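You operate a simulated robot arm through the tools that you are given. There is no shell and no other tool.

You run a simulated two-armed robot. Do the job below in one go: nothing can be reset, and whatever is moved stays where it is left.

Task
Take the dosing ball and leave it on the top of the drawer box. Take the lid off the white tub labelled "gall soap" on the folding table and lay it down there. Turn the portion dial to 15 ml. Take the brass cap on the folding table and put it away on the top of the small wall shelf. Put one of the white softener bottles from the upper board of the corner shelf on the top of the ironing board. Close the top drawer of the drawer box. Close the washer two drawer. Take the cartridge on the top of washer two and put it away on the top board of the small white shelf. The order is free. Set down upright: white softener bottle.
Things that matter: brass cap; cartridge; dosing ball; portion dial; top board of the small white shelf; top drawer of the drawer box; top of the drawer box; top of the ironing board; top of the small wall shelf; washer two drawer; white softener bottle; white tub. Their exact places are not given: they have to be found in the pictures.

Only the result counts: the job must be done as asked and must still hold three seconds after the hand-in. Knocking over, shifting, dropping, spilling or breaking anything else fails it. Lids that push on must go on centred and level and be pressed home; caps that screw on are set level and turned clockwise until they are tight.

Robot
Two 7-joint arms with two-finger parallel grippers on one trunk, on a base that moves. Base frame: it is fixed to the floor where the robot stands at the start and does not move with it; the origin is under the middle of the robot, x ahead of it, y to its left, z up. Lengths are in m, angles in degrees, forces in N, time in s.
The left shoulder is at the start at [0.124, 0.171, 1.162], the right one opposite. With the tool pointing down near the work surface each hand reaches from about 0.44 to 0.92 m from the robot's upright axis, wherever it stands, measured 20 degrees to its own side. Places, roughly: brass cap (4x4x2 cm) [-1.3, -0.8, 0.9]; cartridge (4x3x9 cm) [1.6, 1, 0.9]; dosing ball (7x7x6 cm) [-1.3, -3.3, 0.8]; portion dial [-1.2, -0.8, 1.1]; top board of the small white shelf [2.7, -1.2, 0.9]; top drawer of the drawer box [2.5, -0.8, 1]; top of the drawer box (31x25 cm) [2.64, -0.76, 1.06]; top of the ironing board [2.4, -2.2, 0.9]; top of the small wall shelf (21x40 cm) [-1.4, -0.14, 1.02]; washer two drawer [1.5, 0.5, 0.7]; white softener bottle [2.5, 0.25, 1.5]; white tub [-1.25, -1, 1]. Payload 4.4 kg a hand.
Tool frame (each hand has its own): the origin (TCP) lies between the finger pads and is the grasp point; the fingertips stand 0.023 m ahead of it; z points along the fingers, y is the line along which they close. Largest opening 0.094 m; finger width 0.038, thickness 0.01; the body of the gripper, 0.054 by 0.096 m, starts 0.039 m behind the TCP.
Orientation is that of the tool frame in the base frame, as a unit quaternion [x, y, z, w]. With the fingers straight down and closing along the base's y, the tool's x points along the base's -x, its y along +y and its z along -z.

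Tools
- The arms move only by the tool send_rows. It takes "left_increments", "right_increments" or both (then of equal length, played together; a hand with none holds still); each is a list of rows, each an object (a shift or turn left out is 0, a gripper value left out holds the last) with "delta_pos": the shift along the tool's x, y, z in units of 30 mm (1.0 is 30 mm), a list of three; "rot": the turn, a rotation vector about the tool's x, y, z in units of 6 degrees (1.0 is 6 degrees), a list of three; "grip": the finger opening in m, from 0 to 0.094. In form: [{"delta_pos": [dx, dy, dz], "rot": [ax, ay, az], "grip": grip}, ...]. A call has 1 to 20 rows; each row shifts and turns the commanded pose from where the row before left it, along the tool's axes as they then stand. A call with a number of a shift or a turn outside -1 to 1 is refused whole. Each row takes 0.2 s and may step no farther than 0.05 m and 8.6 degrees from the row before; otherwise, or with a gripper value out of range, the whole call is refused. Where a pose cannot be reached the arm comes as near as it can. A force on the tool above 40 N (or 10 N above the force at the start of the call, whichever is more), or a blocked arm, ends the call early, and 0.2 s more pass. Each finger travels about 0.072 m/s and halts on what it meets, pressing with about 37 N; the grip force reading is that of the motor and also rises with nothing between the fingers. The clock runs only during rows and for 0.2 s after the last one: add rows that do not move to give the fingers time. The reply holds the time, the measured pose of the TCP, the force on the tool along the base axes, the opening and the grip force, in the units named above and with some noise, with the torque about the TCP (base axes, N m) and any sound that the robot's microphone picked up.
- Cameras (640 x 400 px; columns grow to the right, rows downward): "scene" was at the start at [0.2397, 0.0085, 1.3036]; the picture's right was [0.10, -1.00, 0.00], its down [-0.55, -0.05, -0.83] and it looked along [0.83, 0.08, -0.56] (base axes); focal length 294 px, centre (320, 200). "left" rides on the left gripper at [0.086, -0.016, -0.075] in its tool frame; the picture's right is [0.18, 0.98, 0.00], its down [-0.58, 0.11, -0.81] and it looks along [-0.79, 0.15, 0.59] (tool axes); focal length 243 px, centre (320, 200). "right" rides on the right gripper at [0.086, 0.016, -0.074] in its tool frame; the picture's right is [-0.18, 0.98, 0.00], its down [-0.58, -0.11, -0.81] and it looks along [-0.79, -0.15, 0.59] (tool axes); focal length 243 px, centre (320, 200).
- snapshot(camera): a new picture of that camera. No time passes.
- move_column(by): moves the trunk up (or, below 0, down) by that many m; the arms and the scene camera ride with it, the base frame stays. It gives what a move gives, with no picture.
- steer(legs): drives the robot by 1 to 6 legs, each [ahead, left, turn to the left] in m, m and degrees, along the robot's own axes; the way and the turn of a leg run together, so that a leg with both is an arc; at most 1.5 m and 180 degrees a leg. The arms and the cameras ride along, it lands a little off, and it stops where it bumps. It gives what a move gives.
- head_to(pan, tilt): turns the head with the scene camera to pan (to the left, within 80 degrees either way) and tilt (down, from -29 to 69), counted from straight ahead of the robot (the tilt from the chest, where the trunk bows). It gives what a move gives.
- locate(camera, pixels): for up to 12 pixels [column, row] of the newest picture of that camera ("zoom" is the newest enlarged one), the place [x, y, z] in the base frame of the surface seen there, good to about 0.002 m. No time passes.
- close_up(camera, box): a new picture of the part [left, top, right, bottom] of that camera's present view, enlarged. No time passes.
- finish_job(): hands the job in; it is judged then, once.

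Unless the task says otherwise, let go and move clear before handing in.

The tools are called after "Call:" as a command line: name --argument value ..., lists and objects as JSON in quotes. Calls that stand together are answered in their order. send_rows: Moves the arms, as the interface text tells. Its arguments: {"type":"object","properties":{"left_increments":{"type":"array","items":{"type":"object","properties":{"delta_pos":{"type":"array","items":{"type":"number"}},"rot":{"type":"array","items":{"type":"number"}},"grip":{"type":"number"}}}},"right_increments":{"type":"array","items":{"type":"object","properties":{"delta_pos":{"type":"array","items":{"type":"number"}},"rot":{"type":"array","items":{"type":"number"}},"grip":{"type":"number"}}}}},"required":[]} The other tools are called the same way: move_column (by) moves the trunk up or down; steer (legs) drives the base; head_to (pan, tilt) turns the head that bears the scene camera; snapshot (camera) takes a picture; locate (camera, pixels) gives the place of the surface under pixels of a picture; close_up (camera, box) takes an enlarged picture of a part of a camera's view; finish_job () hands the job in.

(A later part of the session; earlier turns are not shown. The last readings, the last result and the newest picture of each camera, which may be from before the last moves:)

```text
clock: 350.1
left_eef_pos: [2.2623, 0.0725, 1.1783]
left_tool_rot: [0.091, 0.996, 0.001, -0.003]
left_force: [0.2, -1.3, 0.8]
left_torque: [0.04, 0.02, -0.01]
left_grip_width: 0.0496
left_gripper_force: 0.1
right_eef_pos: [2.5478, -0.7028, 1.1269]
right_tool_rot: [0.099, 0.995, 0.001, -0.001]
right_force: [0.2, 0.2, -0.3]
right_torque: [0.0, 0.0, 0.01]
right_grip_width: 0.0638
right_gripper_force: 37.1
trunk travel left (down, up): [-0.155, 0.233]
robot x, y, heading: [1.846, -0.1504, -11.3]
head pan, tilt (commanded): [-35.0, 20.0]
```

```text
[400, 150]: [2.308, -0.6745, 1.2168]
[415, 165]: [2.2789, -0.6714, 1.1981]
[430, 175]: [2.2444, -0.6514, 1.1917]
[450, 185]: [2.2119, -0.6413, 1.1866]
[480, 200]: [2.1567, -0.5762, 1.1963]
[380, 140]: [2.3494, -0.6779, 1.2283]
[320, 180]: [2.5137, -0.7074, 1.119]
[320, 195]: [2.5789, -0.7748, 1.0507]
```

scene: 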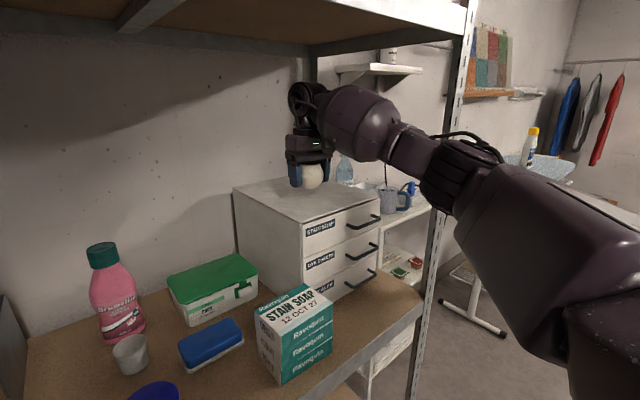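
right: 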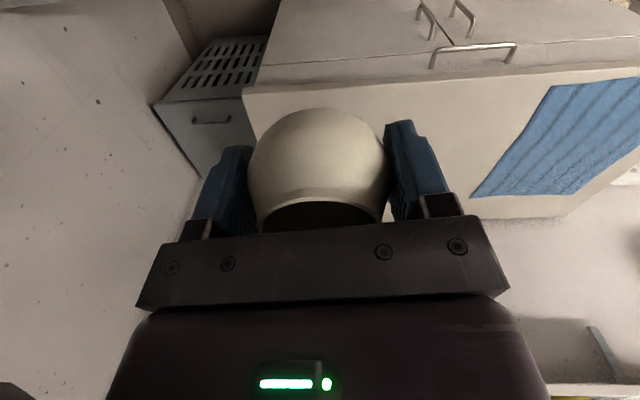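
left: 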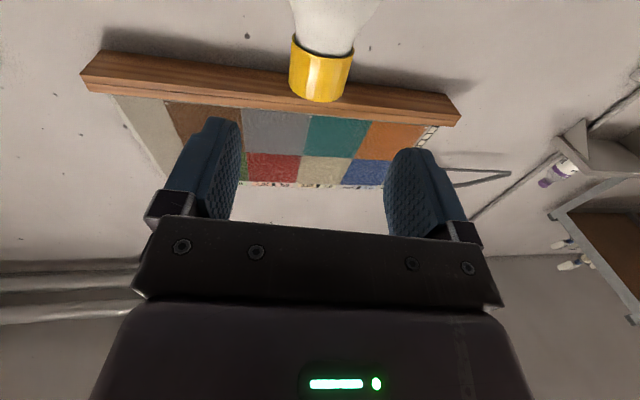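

The ball is above the box top (px 312,178), about 6 cm in from its front and left edges. I lower it gently.

Call:
send_rows --right_increments '[{"delta_pos": [0, 0, 0.5]}, {"delta_pos": [0, 0, 0.5]}, {"delta_pos": [0, 0, 0.3]}, {"delta_pos": [0, 0, 0.15]}, {}]'

Call:
close_up --camera "scene" --box '[240, 90, 400, 240]'

```text
clock: 351.3
left_eef_pos: [2.2617, 0.0731, 1.178]
left_tool_rot: [0.092, 0.996, 0.001, -0.003]
left_force: [-0.2, 0.2, -0.2]
left_torque: [0.0, -0.02, -0.01]
left_grip_width: 0.0499
left_gripper_force: 0.0
right_eef_pos: [2.5451, -0.7032, 1.0829]
right_tool_rot: [0.099, 0.995, 0.0, 0.0]
right_force: [-0.1, 0.1, -0.1]
right_torque: [0.0, 0.01, 0.0]
right_grip_width: 0.0639
right_gripper_force: 37.2
trunk travel left (down, up): [-0.155, 0.233]
robot x, y, heading: [1.8508, -0.1504, -11.2]
head pan, tilt (commanded): [-35.0, 20.0]
```

```text
2.67 times, centred on (320, 165) of scene
```

zoom: 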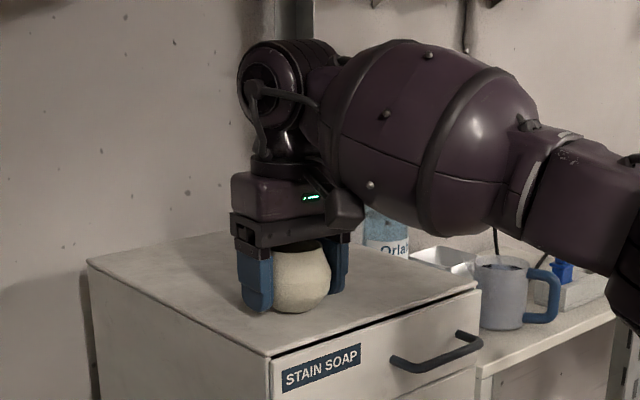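

Call:
send_rows --right_increments '[{"delta_pos": [0, 0, 0.07]}, {}, {"delta_pos": [0, 0, 0.04]}, {}]'

```text
clock: 352.3
left_eef_pos: [2.2623, 0.0727, 1.1784]
left_tool_rot: [0.093, 0.996, 0.001, -0.004]
left_force: [0.5, -0.3, 0.3]
left_torque: [-0.01, 0.02, 0.0]
left_grip_width: 0.0501
left_gripper_force: 0.0
right_eef_pos: [2.5455, -0.7027, 1.0809]
right_tool_rot: [0.098, 0.995, 0.0, 0.0]
right_force: [0.2, 0.0, 0.8]
right_torque: [-0.01, 0.02, -0.02]
right_grip_width: 0.0638
right_gripper_force: 37.1
trunk travel left (down, up): [-0.155, 0.233]
robot x, y, heading: [1.8492, -0.1472, -11.3]
head pan, tilt (commanded): [-35.0, 20.0]
```

The reading is at the height where contact is due, but the force is still tiny. I go one more millimetre down.

Call:
send_rows --right_increments '[{"delta_pos": [0, 0, 0.04]}, {}, {}]'

```text
clock: 353.1
left_eef_pos: [2.2612, 0.0737, 1.178]
left_tool_rot: [0.092, 0.996, 0.001, -0.003]
left_force: [0.0, -0.5, 0.1]
left_torque: [0.02, 0.05, 0.02]
left_grip_width: 0.0498
left_gripper_force: 0.0
right_eef_pos: [2.5457, -0.7031, 1.0804]
right_tool_rot: [0.099, 0.995, 0.0, 0.001]
right_force: [1.2, -1.6, 6.9]
right_torque: [0.03, -0.02, 0.02]
right_grip_width: 0.0635
right_gripper_force: 37.2
trunk travel left (down, up): [-0.155, 0.233]
robot x, y, heading: [1.8473, -0.1493, -11.3]
head pan, tilt (commanded): [-35.0, 20.0]
```

Contact is made (6.9 N). I open the fingers and rise straight up 6 cm.

Call:
send_rows --right_increments '[{"grip": 0.07}, {"grip": 0.08}, {"grip": 0.094}, {}, {"delta_pos": [0, 0, -0.5]}, {"delta_pos": [0, 0, -0.8]}, {"delta_pos": [0, 0, -0.8]}, {}]'

Call:
close_up --camera "scene" --box '[240, 90, 400, 240]'

```text
clock: 354.9
left_eef_pos: [2.2612, 0.0714, 1.1773]
left_tool_rot: [0.093, 0.996, 0.001, -0.003]
left_force: [0.0, -0.3, 0.5]
left_torque: [0.0, 0.02, 0.0]
left_grip_width: 0.0499
left_gripper_force: 0.1
right_eef_pos: [2.5468, -0.7025, 1.1416]
right_tool_rot: [0.099, 0.995, 0.0, -0.001]
right_force: [0.0, -0.3, -0.5]
right_torque: [0.01, -0.01, 0.0]
right_grip_width: 0.0939
right_gripper_force: 0.1
trunk travel left (down, up): [-0.155, 0.233]
robot x, y, heading: [1.8457, -0.1501, -11.5]
head pan, tilt (commanded): [-35.0, 20.0]
```

```text
2.67 times, centred on (320, 165) of scene
```

zoom: 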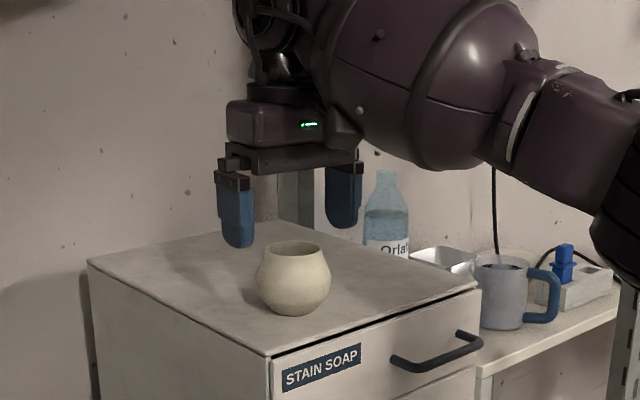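

The dosing ball rests upright on the box top (zoom px 293,280). I rise a little more and retrace the path out of the rack.

Call:
send_rows --right_increments '[{"delta_pos": [0, 0, -0.6]}, {"delta_pos": [0.856, 0.767, 0]}, {"delta_pos": [0.856, 0.767, 0]}, {"delta_pos": [0.856, 0.767, 0]}, {"delta_pos": [0.856, 0.767, 0]}, {"delta_pos": [0.856, 0.767, 0]}, {"delta_pos": [0.856, 0.4, 0]}, {"delta_pos": [1, 0, 0]}, {"delta_pos": [1, 0, 0]}, {}]'

Call:
steer --legs '[[-0.45, 0, 0]]'

Call:
head_to --pan -15 --tilt 20

Call:
snapshot --camera "scene"

```text
clock: 357.1
left_eef_pos: [2.2616, 0.0736, 1.177]
left_tool_rot: [0.092, 0.996, 0.0, -0.004]
left_force: [-0.3, -0.4, -0.2]
left_torque: [-0.03, -0.05, 0.03]
left_grip_width: 0.0502
left_gripper_force: 0.0
right_eef_pos: [2.3588, -0.5354, 1.1591]
right_tool_rot: [0.098, 0.995, 0.0, 0.001]
right_force: [0.0, -0.3, -0.5]
right_torque: [0.05, -0.01, -0.01]
right_grip_width: 0.094
right_gripper_force: 0.1
trunk travel left (down, up): [-0.155, 0.233]
robot x, y, heading: [1.847, -0.1444, -11.1]
head pan, tilt (commanded): [-35.0, 20.0]
```

```text
clock: 359.9
left_eef_pos: [1.813, 0.1636, 1.1777]
left_tool_rot: [0.091, 0.996, 0.001, -0.003]
left_force: [0.1, 0.3, 0.2]
left_torque: [-0.01, 0.0, 0.01]
left_grip_width: 0.0503
left_gripper_force: 0.1
right_eef_pos: [1.9135, -0.4442, 1.1597]
right_tool_rot: [0.096, 0.995, 0.0, -0.001]
right_force: [-0.1, -0.1, 0.5]
right_torque: [0.01, -0.01, -0.01]
right_grip_width: 0.0939
right_gripper_force: 0.1
trunk travel left (down, up): [-0.155, 0.233]
robot x, y, heading: [1.3955, -0.0605, -11.2]
head pan, tilt (commanded): [-35.0, 20.0]
```

```text
clock: 360.7
left_eef_pos: [1.8128, 0.1621, 1.1781]
left_tool_rot: [0.091, 0.996, 0.001, -0.003]
left_force: [-0.3, 0.0, -0.5]
left_torque: [-0.01, 0.0, 0.0]
left_grip_width: 0.0502
left_gripper_force: 0.1
right_eef_pos: [1.912, -0.4447, 1.1603]
right_tool_rot: [0.097, 0.995, 0.0, 0.001]
right_force: [0.3, 0.4, 0.4]
right_torque: [-0.01, -0.02, -0.01]
right_grip_width: 0.0942
right_gripper_force: 0.1
trunk travel left (down, up): [-0.155, 0.233]
robot x, y, heading: [1.4025, -0.0566, -11.2]
head pan, tilt (commanded): [-15.0, 20.0]
```

```text
taken
```

scene: 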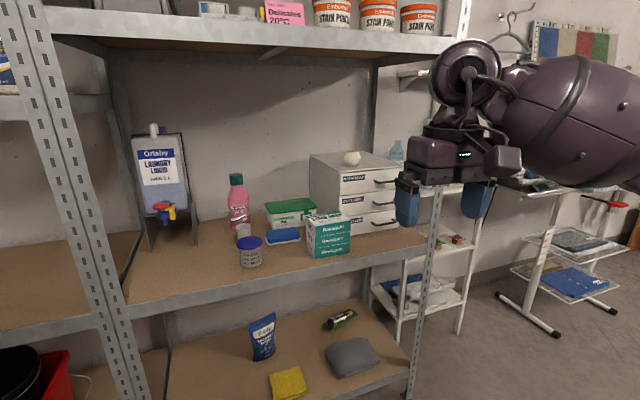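

All placed items look right: ball on the box (px 352,158) and nothing disturbed. I turn around and drive west to the folding table.

Call:
steer --legs '[[0, 0, -168.8], [1.3, 0.4, 0]]'

Call:
head_to --pan 0 --tilt 20

Call:
snapshot --camera "scene"

```text
clock: 374.6
left_eef_pos: [-0.3109, -0.6386, 1.1774]
left_tool_rot: [1.0, -0.023, 0.004, 0.001]
left_force: [-0.4, 0.0, 0.1]
left_torque: [-0.04, 0.0, 0.01]
left_grip_width: 0.0501
left_gripper_force: 0.0
right_eef_pos: [-0.4912, -0.0481, 1.1599]
right_tool_rot: [1.0, -0.03, 0.0, 0.0]
right_force: [-0.5, -1.0, 0.2]
right_torque: [0.01, 0.02, 0.01]
right_grip_width: 0.094
right_gripper_force: 0.0
trunk travel left (down, up): [-0.155, 0.233]
robot x, y, heading: [0.0731, -0.365, 176.5]
head pan, tilt (commanded): [-15.0, 20.0]
```

```text
clock: 375.4
left_eef_pos: [-0.3102, -0.6391, 1.1774]
left_tool_rot: [1.0, -0.024, 0.003, 0.001]
left_force: [-0.1, 0.1, 0.0]
left_torque: [0.01, 0.01, 0.0]
left_grip_width: 0.0503
left_gripper_force: 0.1
right_eef_pos: [-0.4909, -0.0493, 1.1594]
right_tool_rot: [1.0, -0.029, 0.0, 0.0]
right_force: [0.2, 0.2, 0.2]
right_torque: [-0.03, 0.04, 0.02]
right_grip_width: 0.094
right_gripper_force: 0.1
trunk travel left (down, up): [-0.155, 0.233]
robot x, y, heading: [0.0742, -0.359, 176.5]
head pan, tilt (commanded): [0.0, 20.0]
```

```text
taken
```

scene: 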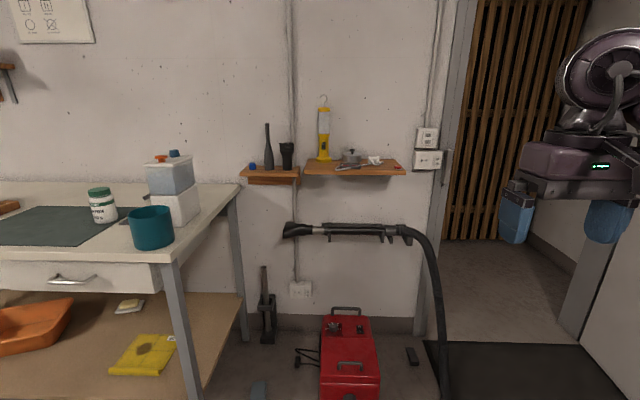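

The folding table is on the left with the dispenser and tubs; the small wall shelf is at px (240–405,165). I move left and ahead to face the table.

Call:
steer --legs '[[0, 0.5, 3.5], [0.3, 0, 0]]'

Call:
head_to --pan 5 --tilt 30

Call:
snapshot --camera "scene"

```text
clock: 381.9
left_eef_pos: [-0.615, -1.1626, 1.1778]
left_tool_rot: [1.0, 0.004, 0.004, 0.001]
left_force: [-0.2, -0.7, -0.1]
left_torque: [0.01, 0.01, 0.02]
left_grip_width: 0.05
left_gripper_force: 0.0
right_eef_pos: [-0.8273, -0.5838, 1.1591]
right_tool_rot: [1.0, -0.002, -0.001, 0.0]
right_force: [-1.0, -0.4, -0.5]
right_torque: [0.03, 0.02, -0.02]
right_grip_width: 0.094
right_gripper_force: 0.1
trunk travel left (down, up): [-0.155, 0.233]
robot x, y, heading: [-0.2474, -0.8682, 179.9]
head pan, tilt (commanded): [0.0, 20.0]
```

```text
clock: 382.7
left_eef_pos: [-0.6137, -1.1606, 1.1779]
left_tool_rot: [1.0, 0.005, 0.004, 0.001]
left_force: [0.0, 0.4, -0.1]
left_torque: [-0.01, 0.02, 0.01]
left_grip_width: 0.05
left_gripper_force: 0.1
right_eef_pos: [-0.8261, -0.5839, 1.1609]
right_tool_rot: [1.0, -0.001, 0.0, 0.0]
right_force: [-0.4, 0.7, -0.2]
right_torque: [0.0, 0.03, -0.01]
right_grip_width: 0.0939
right_gripper_force: 0.1
trunk travel left (down, up): [-0.155, 0.233]
robot x, y, heading: [-0.2482, -0.8699, 179.3]
head pan, tilt (commanded): [5.0, 30.0]
```

```text
taken
```

scene: 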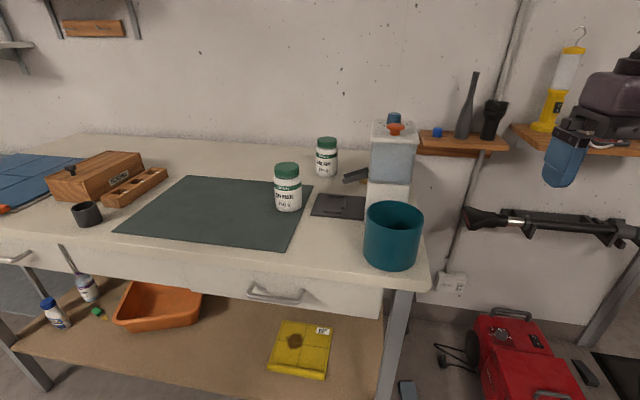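

Call:
close_up --camera "scene" --box '[250, 100, 450, 280]'

Call:
close_up --camera "scene" --box '[330, 100, 450, 200]'

Call:
locate --camera "scene" --pixels '[[288, 168], [288, 200], [327, 143], [326, 165], [397, 130], [393, 115], [395, 165], [393, 215], [345, 205], [360, 175], [438, 132], [460, 140]]'

```text
2.22 times, centred on (350, 190) of scene
```

zoom: 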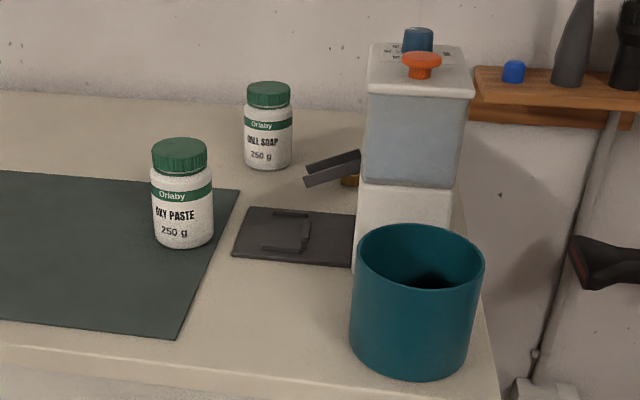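

```text
4.00 times, centred on (390, 150) of scene
```

zoom: 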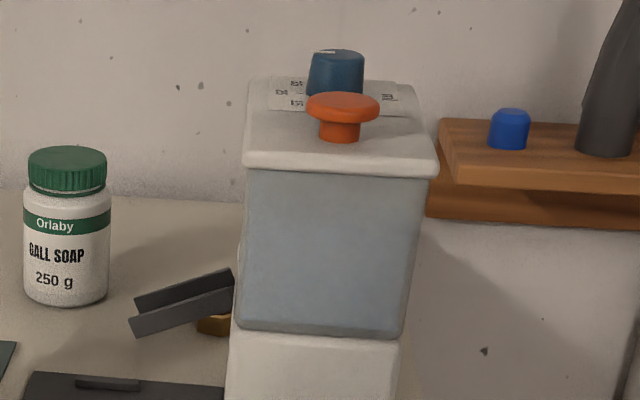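

```text
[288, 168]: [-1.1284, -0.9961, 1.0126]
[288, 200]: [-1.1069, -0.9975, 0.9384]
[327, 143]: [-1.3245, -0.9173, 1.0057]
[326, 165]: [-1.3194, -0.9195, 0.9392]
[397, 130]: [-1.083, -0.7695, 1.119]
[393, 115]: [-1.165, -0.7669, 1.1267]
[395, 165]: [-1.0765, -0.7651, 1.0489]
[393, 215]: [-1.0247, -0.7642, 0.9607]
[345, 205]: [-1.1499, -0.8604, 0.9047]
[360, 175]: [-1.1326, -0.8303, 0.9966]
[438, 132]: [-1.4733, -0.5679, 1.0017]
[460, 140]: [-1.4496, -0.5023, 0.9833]
```

I see two green-lidded tubs ("OXY PASTE" front at px 288,190 and "GALL SOAP" at px 327,158), the dispenser with a blue dial and an orange button on top, and a bit of brass behind its dark spout (px 362,181). I raise the trunk and move nearer for a better look.

Call:
move_column --by 0.23

Call:
steer --legs '[[0.15, 0, 0]]'

Call:
head_to --pan 0 --tilt 45

Call:
snapshot --camera "scene"

```text
clock: 385.1
left_eef_pos: [-0.6127, -1.1621, 1.4077]
left_tool_rot: [1.0, 0.005, 0.005, 0.001]
left_force: [-0.8, 0.6, -0.5]
left_torque: [-0.02, -0.02, 0.02]
left_grip_width: 0.0497
left_gripper_force: 0.2
right_eef_pos: [-0.8269, -0.5837, 1.3901]
right_tool_rot: [1.0, -0.003, -0.001, 0.0]
right_force: [-0.8, 0.4, -0.3]
right_torque: [0.01, 0.0, 0.01]
right_grip_width: 0.0939
right_gripper_force: 0.1
trunk travel left (down, up): [-0.385, 0.003]
robot x, y, heading: [-0.2455, -0.8677, 179.6]
head pan, tilt (commanded): [5.0, 30.0]
```

```text
clock: 386.5
left_eef_pos: [-0.7639, -1.1601, 1.4063]
left_tool_rot: [1.0, 0.004, 0.004, 0.002]
left_force: [-0.7, -0.2, 0.5]
left_torque: [0.01, -0.01, -0.01]
left_grip_width: 0.0501
left_gripper_force: 0.0
right_eef_pos: [-0.9753, -0.5798, 1.3892]
right_tool_rot: [1.0, -0.003, -0.001, 0.0]
right_force: [-1.0, 0.7, -0.1]
right_torque: [-0.01, -0.03, -0.01]
right_grip_width: 0.0939
right_gripper_force: 0.0
trunk travel left (down, up): [-0.385, 0.003]
robot x, y, heading: [-0.3962, -0.8656, 179.5]
head pan, tilt (commanded): [5.0, 30.0]
```

```text
clock: 387.2
left_eef_pos: [-0.7616, -1.1595, 1.4071]
left_tool_rot: [1.0, 0.003, 0.004, 0.001]
left_force: [-0.8, -0.5, 0.0]
left_torque: [0.01, 0.04, -0.02]
left_grip_width: 0.0499
left_gripper_force: 0.0
right_eef_pos: [-0.9745, -0.5804, 1.3903]
right_tool_rot: [1.0, -0.004, 0.0, -0.001]
right_force: [0.0, 0.1, 0.0]
right_torque: [0.0, 0.03, 0.01]
right_grip_width: 0.094
right_gripper_force: 0.0
trunk travel left (down, up): [-0.385, 0.003]
robot x, y, heading: [-0.3956, -0.8628, 179.8]
head pan, tilt (commanded): [0.0, 45.0]
```

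```text
taken
```

scene: 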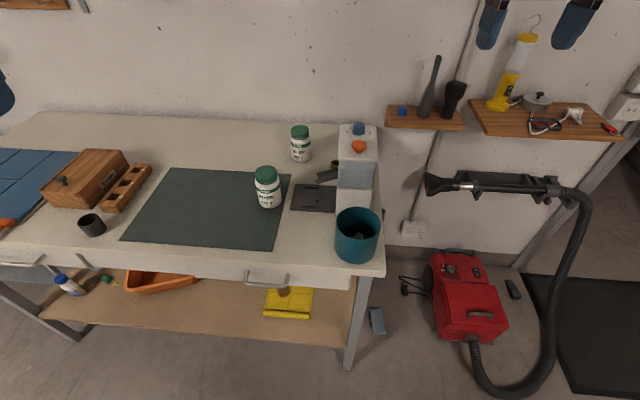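

Call:
close_up --camera "scene" --box '[320, 115, 400, 165]'

Call:
close_up --camera "scene" --box '[270, 120, 400, 215]'

Call:
close_up --camera "scene" --box '[380, 80, 640, 150]'

```text
8.00 times, centred on (360, 140) of scene
```

zoom: 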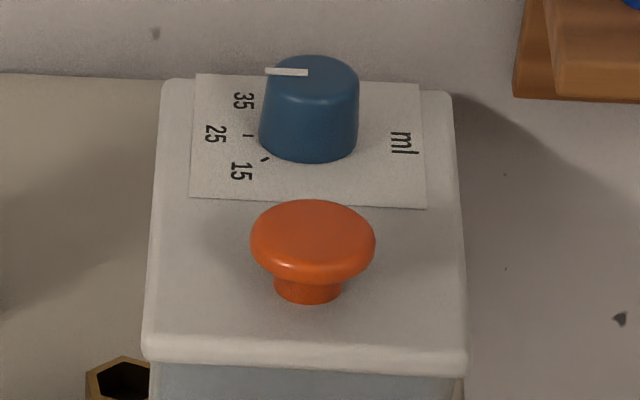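

```text
4.21 times, centred on (335, 168) of scene
```

zoom: 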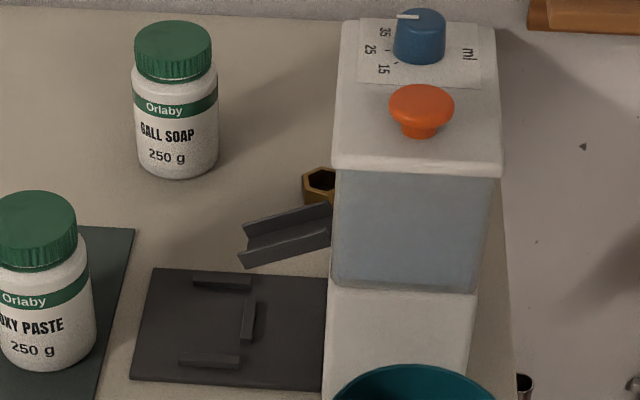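

```text
2.46 times, centred on (510, 115) of scene
```

zoom: 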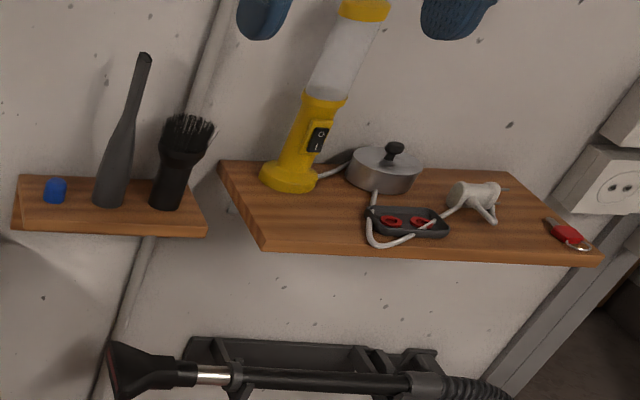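

The dial's white mark now points left toward "25"; the "15" tick is on the near-left side. The brass cap (hexagonal) stands between the spout and the dispenser (px 334,164). I measure all of these.

Call:
locate --camera "scene" --pixels '[[334, 161], [331, 165], [334, 169], [338, 166], [300, 132], [294, 133], [306, 133], [300, 145], [300, 160], [326, 172], [345, 160], [334, 158]]'

Call:
close_up --camera "scene" --box '[335, 115, 385, 146]'

Call:
locate --camera "zoom" --pixels '[[300, 70], [250, 95], [310, 95], [370, 95], [310, 240], [200, 225], [220, 265], [120, 130], [120, 300], [440, 220], [300, 330], [180, 200]]'

```text
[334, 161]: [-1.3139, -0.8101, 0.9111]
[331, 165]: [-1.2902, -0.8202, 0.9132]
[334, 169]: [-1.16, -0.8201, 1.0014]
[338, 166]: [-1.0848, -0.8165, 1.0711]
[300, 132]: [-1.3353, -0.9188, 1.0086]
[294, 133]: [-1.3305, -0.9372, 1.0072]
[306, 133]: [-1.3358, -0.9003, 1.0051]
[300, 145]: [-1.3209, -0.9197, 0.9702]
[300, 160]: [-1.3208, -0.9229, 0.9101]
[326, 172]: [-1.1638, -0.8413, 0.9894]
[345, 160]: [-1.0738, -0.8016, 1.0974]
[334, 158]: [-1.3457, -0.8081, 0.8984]
```

```text
12.80 times, centred on (360, 130) of scene
```

zoom: 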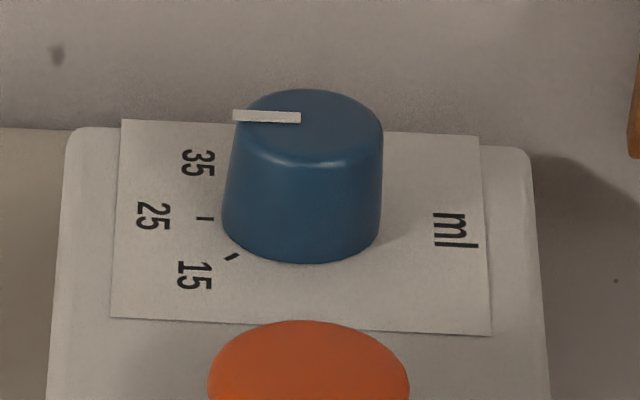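

```text
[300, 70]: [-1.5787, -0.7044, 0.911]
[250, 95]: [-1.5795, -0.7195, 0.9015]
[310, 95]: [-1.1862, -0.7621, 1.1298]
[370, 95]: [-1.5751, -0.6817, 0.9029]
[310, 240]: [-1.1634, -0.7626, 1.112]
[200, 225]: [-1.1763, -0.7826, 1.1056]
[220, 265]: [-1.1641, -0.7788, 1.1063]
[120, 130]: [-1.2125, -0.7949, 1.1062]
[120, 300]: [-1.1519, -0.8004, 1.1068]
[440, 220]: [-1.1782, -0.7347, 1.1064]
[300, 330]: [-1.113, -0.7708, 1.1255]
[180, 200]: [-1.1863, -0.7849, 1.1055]
```

From these points the dial's centre is near (−1.1815,−0.7625), knob z 1.106–1.130, with 25 due south and 15 about 45° toward me (south-east), so it must turn ~45° counter-clockwise seen from above. I strafe left so that the right hand can come straight over it.

Call:
steer --legs '[[0, 0.17, 0]]'

Call:
send_rows --right_increments '[{"delta_pos": [-0.9, 0, 0.7], "grip": 0.05}, {"delta_pos": [-0.9, 0, 0.7]}, {"delta_pos": [-0.9, 0, 0.7]}, {"delta_pos": [-0.9, 0, 0.7]}, {"delta_pos": [-0.9, 0, 0.7]}, {"delta_pos": [-0.9, 0, 0.7]}, {}]'

Call:
head_to --pan -20 --tilt 40

Call:
snapshot --camera "scene"

Call:
snapshot --camera "right"

```text
clock: 389.4
left_eef_pos: [-0.7633, -1.3313, 1.4076]
left_tool_rot: [1.0, 0.003, 0.003, 0.001]
left_force: [-0.4, -0.3, 0.1]
left_torque: [-0.02, 0.0, -0.02]
left_grip_width: 0.0498
left_gripper_force: 0.2
right_eef_pos: [-0.9754, -0.7511, 1.3897]
right_tool_rot: [1.0, -0.003, -0.001, 0.0]
right_force: [-0.3, -0.2, -0.3]
right_torque: [0.0, -0.01, 0.04]
right_grip_width: 0.094
right_gripper_force: 0.1
trunk travel left (down, up): [-0.385, 0.003]
robot x, y, heading: [-0.397, -1.0331, 179.3]
head pan, tilt (commanded): [0.0, 45.0]
```

```text
clock: 391.0
left_eef_pos: [-0.763, -1.3303, 1.4084]
left_tool_rot: [1.0, 0.002, 0.003, 0.002]
left_force: [1.1, -0.2, -0.1]
left_torque: [-0.03, 0.0, 0.0]
left_grip_width: 0.05
left_gripper_force: 0.1
right_eef_pos: [-1.1366, -0.7507, 1.2657]
right_tool_rot: [1.0, -0.003, -0.001, 0.0]
right_force: [0.2, 0.1, 0.7]
right_torque: [-0.02, 0.04, 0.0]
right_grip_width: 0.0498
right_gripper_force: 0.0
trunk travel left (down, up): [-0.385, 0.003]
robot x, y, heading: [-0.4003, -1.0352, 179.6]
head pan, tilt (commanded): [0.0, 45.0]
```

```text
clock: 391.8
left_eef_pos: [-0.7641, -1.3296, 1.4075]
left_tool_rot: [1.0, 0.003, 0.003, 0.001]
left_force: [0.1, 1.0, 1.2]
left_torque: [0.02, 0.01, 0.0]
left_grip_width: 0.05
left_gripper_force: 0.0
right_eef_pos: [-1.137, -0.7511, 1.2653]
right_tool_rot: [1.0, -0.003, 0.0, 0.0]
right_force: [-0.1, 0.2, 0.2]
right_torque: [0.01, 0.01, 0.02]
right_grip_width: 0.0498
right_gripper_force: 0.1
trunk travel left (down, up): [-0.385, 0.003]
robot x, y, heading: [-0.3989, -1.0341, 179.6]
head pan, tilt (commanded): [-20.0, 40.0]
```

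```text
taken
```

scene: 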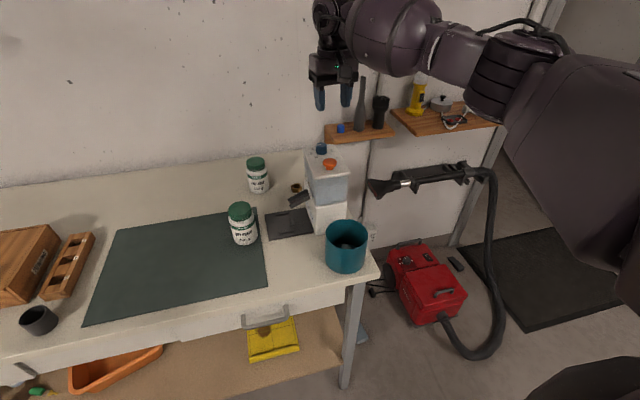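

```text
taken
```

right: 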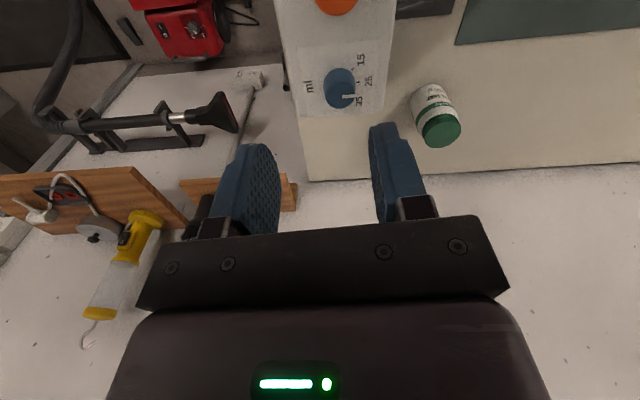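

The right camera sees the dial from above at px (340,90). I zoom there to read the scale and measure the centre.

Call:
close_up --camera "right" --box '[290, 40, 402, 130]'

Call:
locate --camera "zoom" --pixels '[[280, 180], [320, 270], [230, 200], [370, 210], [300, 220], [350, 245], [310, 140], [390, 225], [370, 160], [310, 250], [270, 230]]'

```text
4.44 times, centred on (346, 85) of right
```

zoom: 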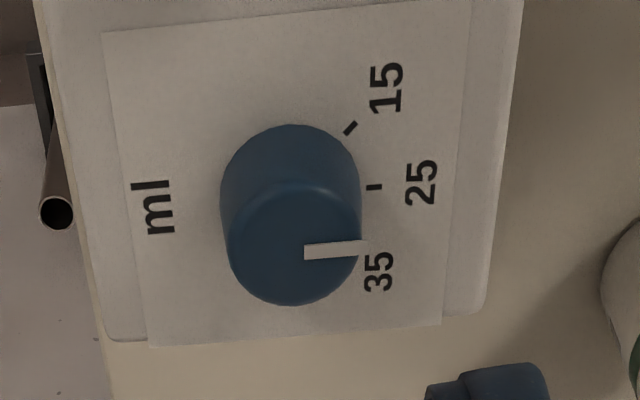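

```text
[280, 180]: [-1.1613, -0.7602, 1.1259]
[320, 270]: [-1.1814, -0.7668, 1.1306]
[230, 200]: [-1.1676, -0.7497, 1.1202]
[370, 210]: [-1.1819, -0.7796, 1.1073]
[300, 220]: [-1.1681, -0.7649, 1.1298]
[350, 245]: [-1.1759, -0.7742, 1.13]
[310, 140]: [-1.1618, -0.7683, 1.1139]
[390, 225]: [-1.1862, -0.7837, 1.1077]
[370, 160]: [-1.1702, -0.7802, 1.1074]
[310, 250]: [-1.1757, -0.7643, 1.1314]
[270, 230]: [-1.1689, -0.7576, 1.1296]
```

The scale shows 15, 25 and 35 only, and the mark points to 25. Averaging both views puts the knob's axis at about (−1.178,−0.762). I move over it and down to z≈1.17 and check the alignment.

Call:
send_rows --right_increments '[{"delta_pos": [-0.7, 0.18, 0]}, {"delta_pos": [-0.67, 0.18, 0]}, {"delta_pos": [0, 0, 0.8]}, {"delta_pos": [0, 0, 0.8]}, {"delta_pos": [0, 0, 0.8]}, {"delta_pos": [0, 0, 0.7]}, {}]'

Call:
snapshot --camera "right"

Call:
close_up --camera "scene" --box '[280, 90, 376, 210]'

```text
clock: 393.4
left_eef_pos: [-0.7647, -1.3299, 1.4078]
left_tool_rot: [1.0, 0.002, 0.004, 0.001]
left_force: [1.2, 1.5, 0.6]
left_torque: [0.02, -0.05, 0.02]
left_grip_width: 0.05
left_gripper_force: 0.1
right_eef_pos: [-1.1787, -0.7604, 1.1708]
right_tool_rot: [1.0, -0.002, 0.001, 0.0]
right_force: [1.3, -0.9, -0.7]
right_torque: [-0.02, -0.02, 0.01]
right_grip_width: 0.0504
right_gripper_force: 0.1
trunk travel left (down, up): [-0.385, 0.003]
robot x, y, heading: [-0.3994, -1.0361, 179.4]
head pan, tilt (commanded): [-20.0, 40.0]
```

```text
taken
```

right: 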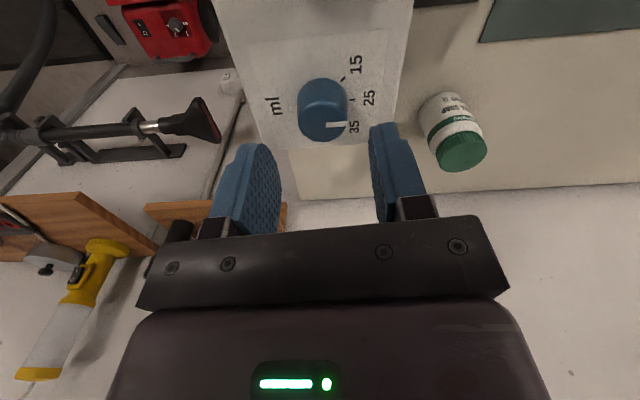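

```text
3.33 times, centred on (328, 150) of scene
```

zoom: 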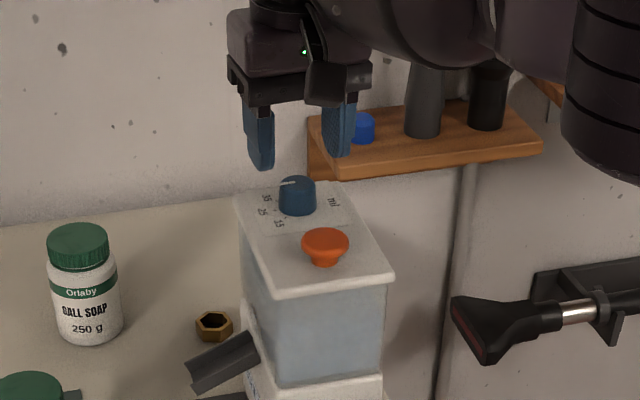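

The knob is between the fingertips in the right view (px 322,110). I fix its centre from this near view.

Call:
close_up --camera "right" --box '[280, 50, 376, 150]'

Call:
locate --camera "right" --pixels '[[322, 125], [302, 122], [340, 120], [322, 138], [322, 112], [322, 85], [330, 124], [346, 124]]'

```text
4.00 times, centred on (328, 100) of right
```

zoom: 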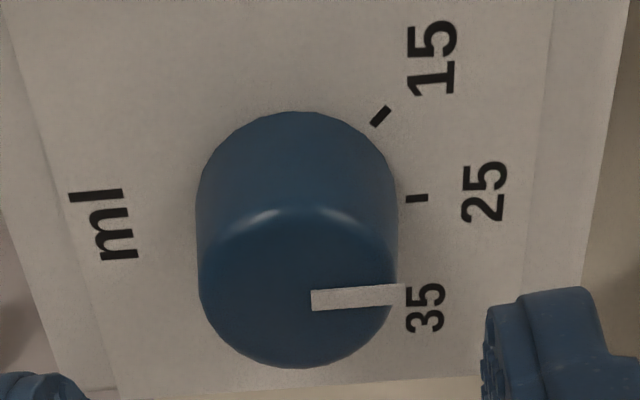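

```text
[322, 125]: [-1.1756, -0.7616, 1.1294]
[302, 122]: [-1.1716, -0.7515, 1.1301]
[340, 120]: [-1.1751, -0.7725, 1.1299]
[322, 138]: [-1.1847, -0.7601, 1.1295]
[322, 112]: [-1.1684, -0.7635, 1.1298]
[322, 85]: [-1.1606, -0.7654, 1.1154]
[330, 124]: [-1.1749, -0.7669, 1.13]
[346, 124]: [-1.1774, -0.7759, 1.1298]
```

The knob's top is centred at about (−1.175,−0.763) and its mark is parallel to the 25 tick. I lower the open fingers around it to z≈1.134 and close.

Call:
send_rows --right_increments '[{"delta_pos": [0.09, 0.08, 0.4]}, {"delta_pos": [0, 0, 0.5]}, {"delta_pos": [0, 0, 0.33]}, {}]'

Call:
snapshot --camera "right"

Call:
close_up --camera "scene" --box '[290, 100, 370, 200]'

```text
clock: 394.4
left_eef_pos: [-0.7637, -1.3291, 1.4071]
left_tool_rot: [1.0, 0.002, 0.003, 0.001]
left_force: [0.7, 0.1, 0.1]
left_torque: [0.0, 0.01, -0.02]
left_grip_width: 0.0502
left_gripper_force: 0.1
right_eef_pos: [-1.1765, -0.7634, 1.1352]
right_tool_rot: [1.0, -0.003, 0.0, 0.0]
right_force: [-0.7, -0.1, 0.4]
right_torque: [0.03, -0.03, 0.0]
right_grip_width: 0.05
right_gripper_force: 0.0
trunk travel left (down, up): [-0.385, 0.003]
robot x, y, heading: [-0.3958, -1.0361, 179.7]
head pan, tilt (commanded): [-20.0, 40.0]
```

```text
taken
```

right: 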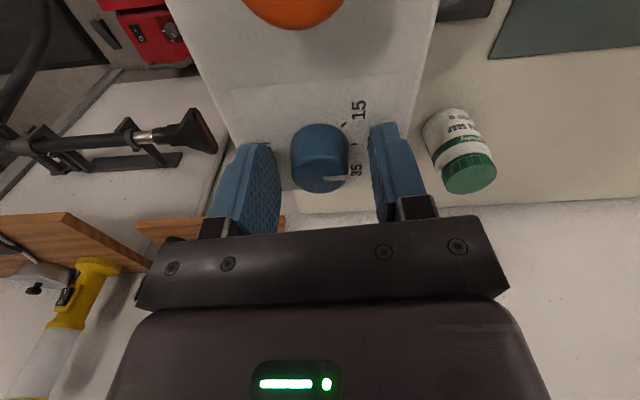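

```text
4.00 times, centred on (330, 150) of scene
```

zoom: 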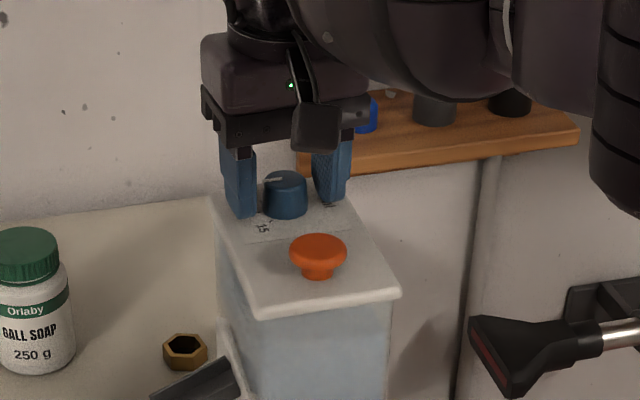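

The knob stands between the fingers, clear of the orange button. I close on it.

Call:
send_rows --right_increments '[{"grip": 0.04}, {"grip": 0.03}, {"grip": 0.02}, {"grip": 0.015}, {}]'

Call:
snapshot --camera "right"

```text
clock: 395.6
left_eef_pos: [-0.7638, -1.3304, 1.4074]
left_tool_rot: [1.0, 0.003, 0.003, 0.0]
left_force: [0.2, -1.1, -0.4]
left_torque: [-0.01, -0.01, -0.01]
left_grip_width: 0.0501
left_gripper_force: 0.0
right_eef_pos: [-1.175, -0.7625, 1.1336]
right_tool_rot: [1.0, -0.004, 0.0, 0.0]
right_force: [0.6, 1.0, -1.2]
right_torque: [0.06, -0.01, -0.03]
right_grip_width: 0.03
right_gripper_force: 45.2
trunk travel left (down, up): [-0.385, 0.003]
robot x, y, heading: [-0.3985, -1.0319, 179.6]
head pan, tilt (commanded): [-20.0, 40.0]
```

```text
taken
```

right: 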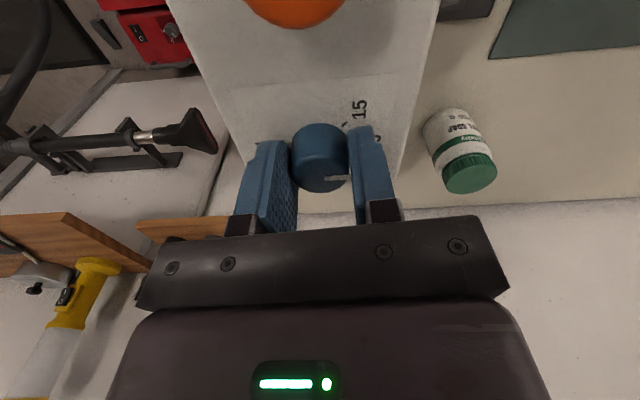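

Gripped at 30 mm with almost no side force. I turn counter-clockwise (seen from above) by 24° first and read the forces.

Call:
send_rows --right_increments '[{"rot": [0, 0, -0.7]}, {"rot": [0, 0, -0.8]}, {"rot": [0, 0, -0.8]}, {"rot": [0, 0, -0.8]}, {"rot": [0, 0, -0.9]}, {}]'

Call:
snapshot --camera "right"

Call:
close_up --camera "scene" --box '[290, 100, 370, 200]'

```text
clock: 397.0
left_eef_pos: [-0.764, -1.329, 1.4086]
left_tool_rot: [1.0, 0.003, 0.003, 0.001]
left_force: [-0.1, 1.0, -0.2]
left_torque: [0.03, 0.0, -0.03]
left_grip_width: 0.0497
left_gripper_force: 0.1
right_eef_pos: [-1.1756, -0.7624, 1.1328]
right_tool_rot: [0.999, 0.033, 0.0, 0.0]
right_force: [3.5, 1.7, -1.0]
right_torque: [0.07, -0.18, 0.01]
right_grip_width: 0.0303
right_gripper_force: 45.3
right hand out of reach, approached as far as the arm can: row 2, 3, 4, 5
trunk travel left (down, up): [-0.385, 0.003]
robot x, y, heading: [-0.3984, -1.0381, 179.6]
head pan, tilt (commanded): [-20.0, 40.0]
```

```text
taken
```

right: 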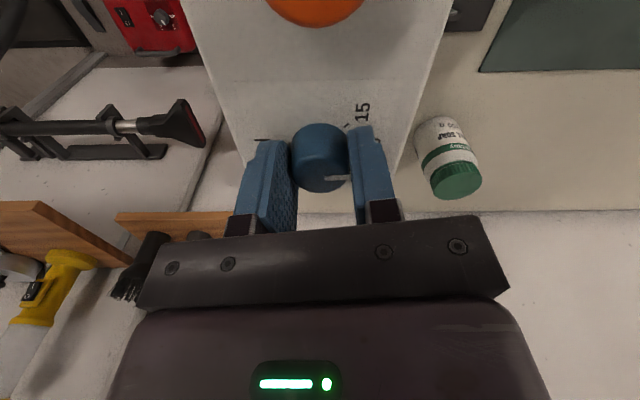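

```text
4.00 times, centred on (330, 150) of scene
```

zoom: 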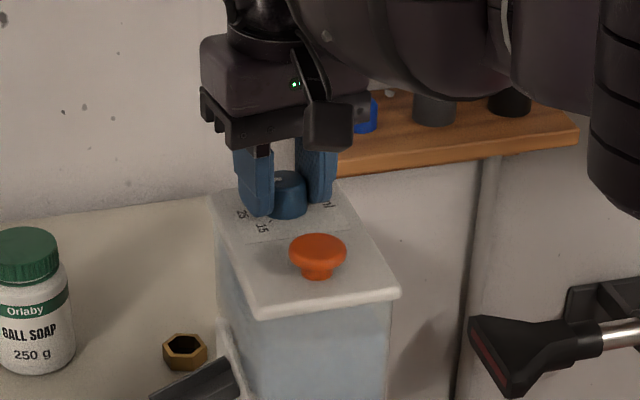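

The wrist is at its limit in that direction after ~4°. I let go, rise, turn the hand 48° the other way, and will then re-grip and turn back.

Call:
send_rows --right_increments '[{"grip": 0.046}, {}, {"delta_pos": [0, 0, -0.7]}, {"delta_pos": [0, 0, -0.7]}, {"rot": [0, 0, 1]}, {"rot": [0, 0, 1]}, {"rot": [0, 0, 1]}, {"rot": [0, 0, 1]}, {"rot": [0, 0, 1]}, {"rot": [0, 0, 1]}, {"rot": [0, 0, 1]}, {"rot": [0, 0, 1]}, {"rot": [0, 0, 0.7]}, {}]'

Call:
snapshot --camera "right"

Call:
close_up --camera "scene" --box '[290, 100, 370, 200]'

```text
clock: 400.0
left_eef_pos: [-0.7642, -1.3303, 1.4074]
left_tool_rot: [1.0, 0.003, 0.004, 0.001]
left_force: [0.4, 0.5, 0.4]
left_torque: [-0.04, -0.01, 0.01]
left_grip_width: 0.0498
left_gripper_force: 0.0
right_eef_pos: [-1.1769, -0.7614, 1.1756]
right_tool_rot: [0.912, -0.41, 0.0, 0.0]
right_force: [-0.7, 0.3, 0.3]
right_torque: [0.01, -0.03, -0.01]
right_grip_width: 0.046
right_gripper_force: 0.0
trunk travel left (down, up): [-0.385, 0.003]
robot x, y, heading: [-0.3979, -1.0324, 179.4]
head pan, tilt (commanded): [-20.0, 40.0]
```

```text
taken
```

right: 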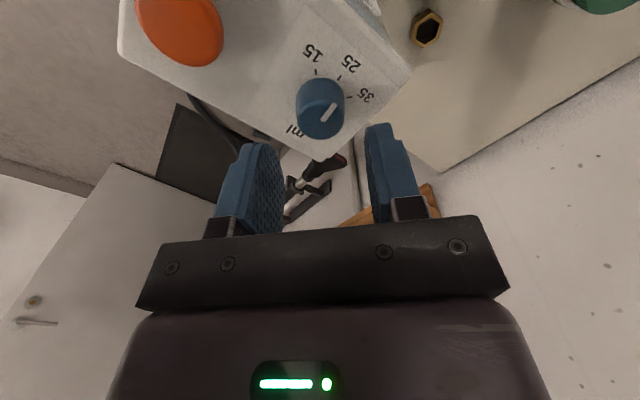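

```text
4.00 times, centred on (330, 150) of scene
```

zoom: 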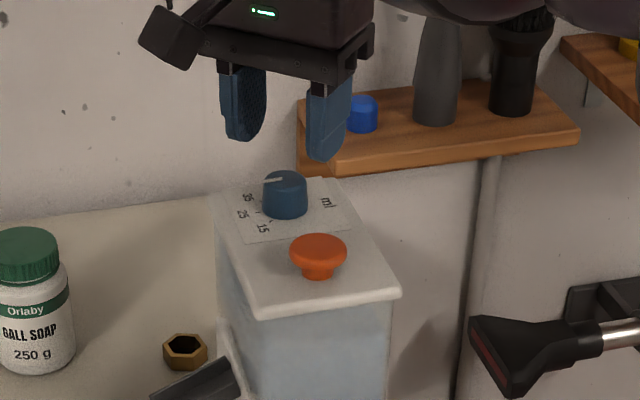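

Now the hand is turned 48°. I zoom on the dial to read where the mark stands.

Call:
close_up --camera "right" --box '[272, 40, 384, 145]'

Call:
locate --camera "right" --pixels '[[320, 120], [328, 112], [320, 135], [302, 115], [340, 115], [320, 100], [318, 74], [339, 79], [352, 97]]'

```text
3.81 times, centred on (328, 92) of right
```

zoom: 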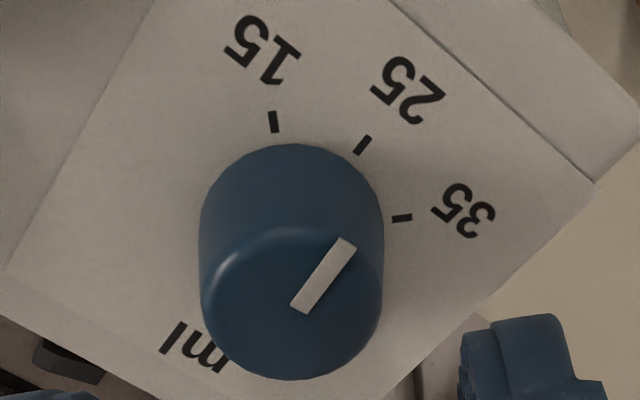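

```text
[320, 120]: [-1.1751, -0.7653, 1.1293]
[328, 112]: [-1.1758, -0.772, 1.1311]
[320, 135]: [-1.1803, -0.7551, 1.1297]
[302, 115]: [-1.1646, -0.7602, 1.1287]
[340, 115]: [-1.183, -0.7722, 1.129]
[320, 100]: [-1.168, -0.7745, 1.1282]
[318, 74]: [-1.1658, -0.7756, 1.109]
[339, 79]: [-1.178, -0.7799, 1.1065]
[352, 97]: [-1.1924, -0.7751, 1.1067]
```

The mark is still at 25 (parallel to the 25 tick); 15 is ~44° further counter-clockwise. I lower again and grip with the turned hand.

Call:
send_rows --right_increments '[{"delta_pos": [0, 0, 0.5]}, {"delta_pos": [0, 0, 0.5]}, {"delta_pos": [0, 0, 0.4]}, {}, {"grip": 0.035}, {"grip": 0.025}, {"grip": 0.015}, {}, {}]'

Call:
snapshot --camera "right"

```text
clock: 402.0
left_eef_pos: [-0.7644, -1.3299, 1.407]
left_tool_rot: [1.0, 0.003, 0.004, 0.001]
left_force: [0.1, 0.0, 0.1]
left_torque: [0.0, 0.01, -0.03]
left_grip_width: 0.0499
left_gripper_force: 0.1
right_eef_pos: [-1.1769, -0.763, 1.1344]
right_tool_rot: [0.912, -0.409, -0.001, -0.001]
right_force: [-5.2, -3.4, 1.0]
right_torque: [-0.14, 0.18, -0.01]
right_grip_width: 0.0298
right_gripper_force: 45.3
trunk travel left (down, up): [-0.385, 0.003]
robot x, y, heading: [-0.3995, -1.0356, 179.4]
head pan, tilt (commanded): [-20.0, 40.0]
```

```text
taken
```

right: 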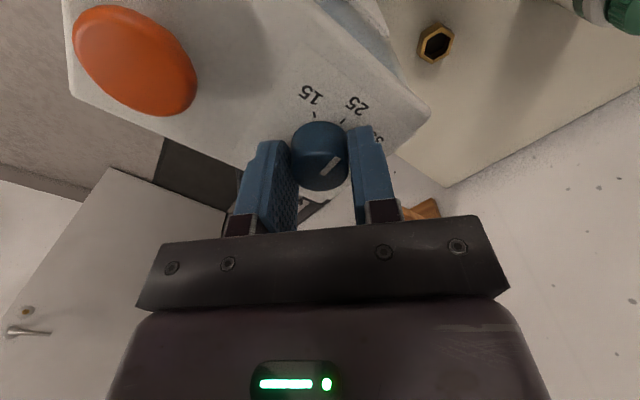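

Gripped (29.8 mm). I turn counter-clockwise by 45° in small rows.

Call:
send_rows --right_increments '[{"rot": [0, 0, -0.94]}, {"rot": [0, 0, -0.94]}, {"rot": [0, 0, -0.94]}, {"rot": [0, 0, -0.94]}, {"rot": [0, 0, -0.94]}, {"rot": [0, 0, -0.94]}, {"rot": [0, 0, -0.94]}, {"rot": [0, 0, -0.92]}, {}]'

Call:
close_up --camera "right" --box '[250, 80, 400, 210]'

```text
clock: 404.0
left_eef_pos: [-0.7641, -1.3305, 1.4074]
left_tool_rot: [1.0, 0.002, 0.003, 0.001]
left_force: [-0.6, -0.3, 0.2]
left_torque: [0.0, 0.01, -0.01]
left_grip_width: 0.05
left_gripper_force: 0.0
right_eef_pos: [-1.1762, -0.7619, 1.1345]
right_tool_rot: [1.0, -0.03, 0.0, 0.001]
right_force: [-6.4, 1.8, 7.8]
right_torque: [-0.01, -0.3, -1.05]
right_grip_width: 0.0299
right_gripper_force: 44.8
trunk travel left (down, up): [-0.385, 0.003]
robot x, y, heading: [-0.4001, -1.0371, 179.7]
head pan, tilt (commanded): [-20.0, 40.0]
```

```text
3.08 times, centred on (325, 145) of right
```

zoom: 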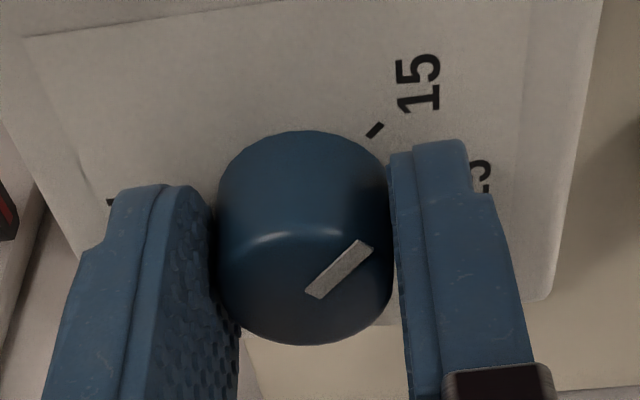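

The mark is now parallel to the 15 tick (zoom px 340,268 vs 375,130), and the torque of −1.05 N m suggests the dial is at its end stop. I release, rise and check.

Call:
send_rows --right_increments '[{"grip": 0.046}, {}, {"delta_pos": [0, 0, -0.7]}, {"delta_pos": [0, 0, -0.8]}, {}]'

Call:
close_up --camera "right" --box '[272, 40, 384, 145]'

```text
clock: 405.2
left_eef_pos: [-0.7648, -1.3296, 1.4074]
left_tool_rot: [1.0, 0.003, 0.004, 0.001]
left_force: [-0.2, -0.3, -0.1]
left_torque: [0.0, 0.0, 0.01]
left_grip_width: 0.05
left_gripper_force: 0.1
right_eef_pos: [-1.1747, -0.7618, 1.1795]
right_tool_rot: [1.0, -0.03, 0.0, 0.0]
right_force: [-0.4, -0.4, 0.2]
right_torque: [0.0, 0.03, -0.04]
right_grip_width: 0.0459
right_gripper_force: 0.0
trunk travel left (down, up): [-0.385, 0.003]
robot x, y, heading: [-0.4012, -1.0375, 179.5]
head pan, tilt (commanded): [-20.0, 40.0]
```

```text
3.81 times, centred on (328, 92) of right
```

zoom: 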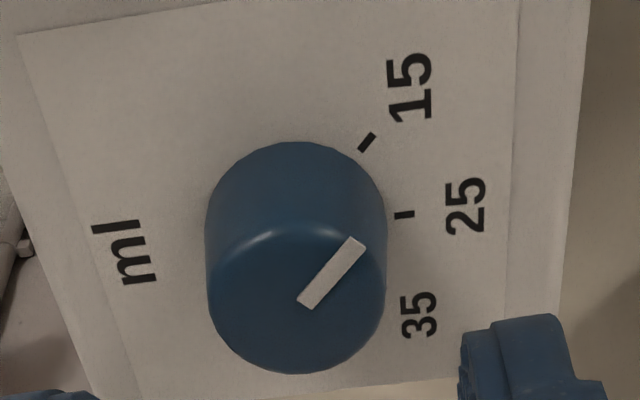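

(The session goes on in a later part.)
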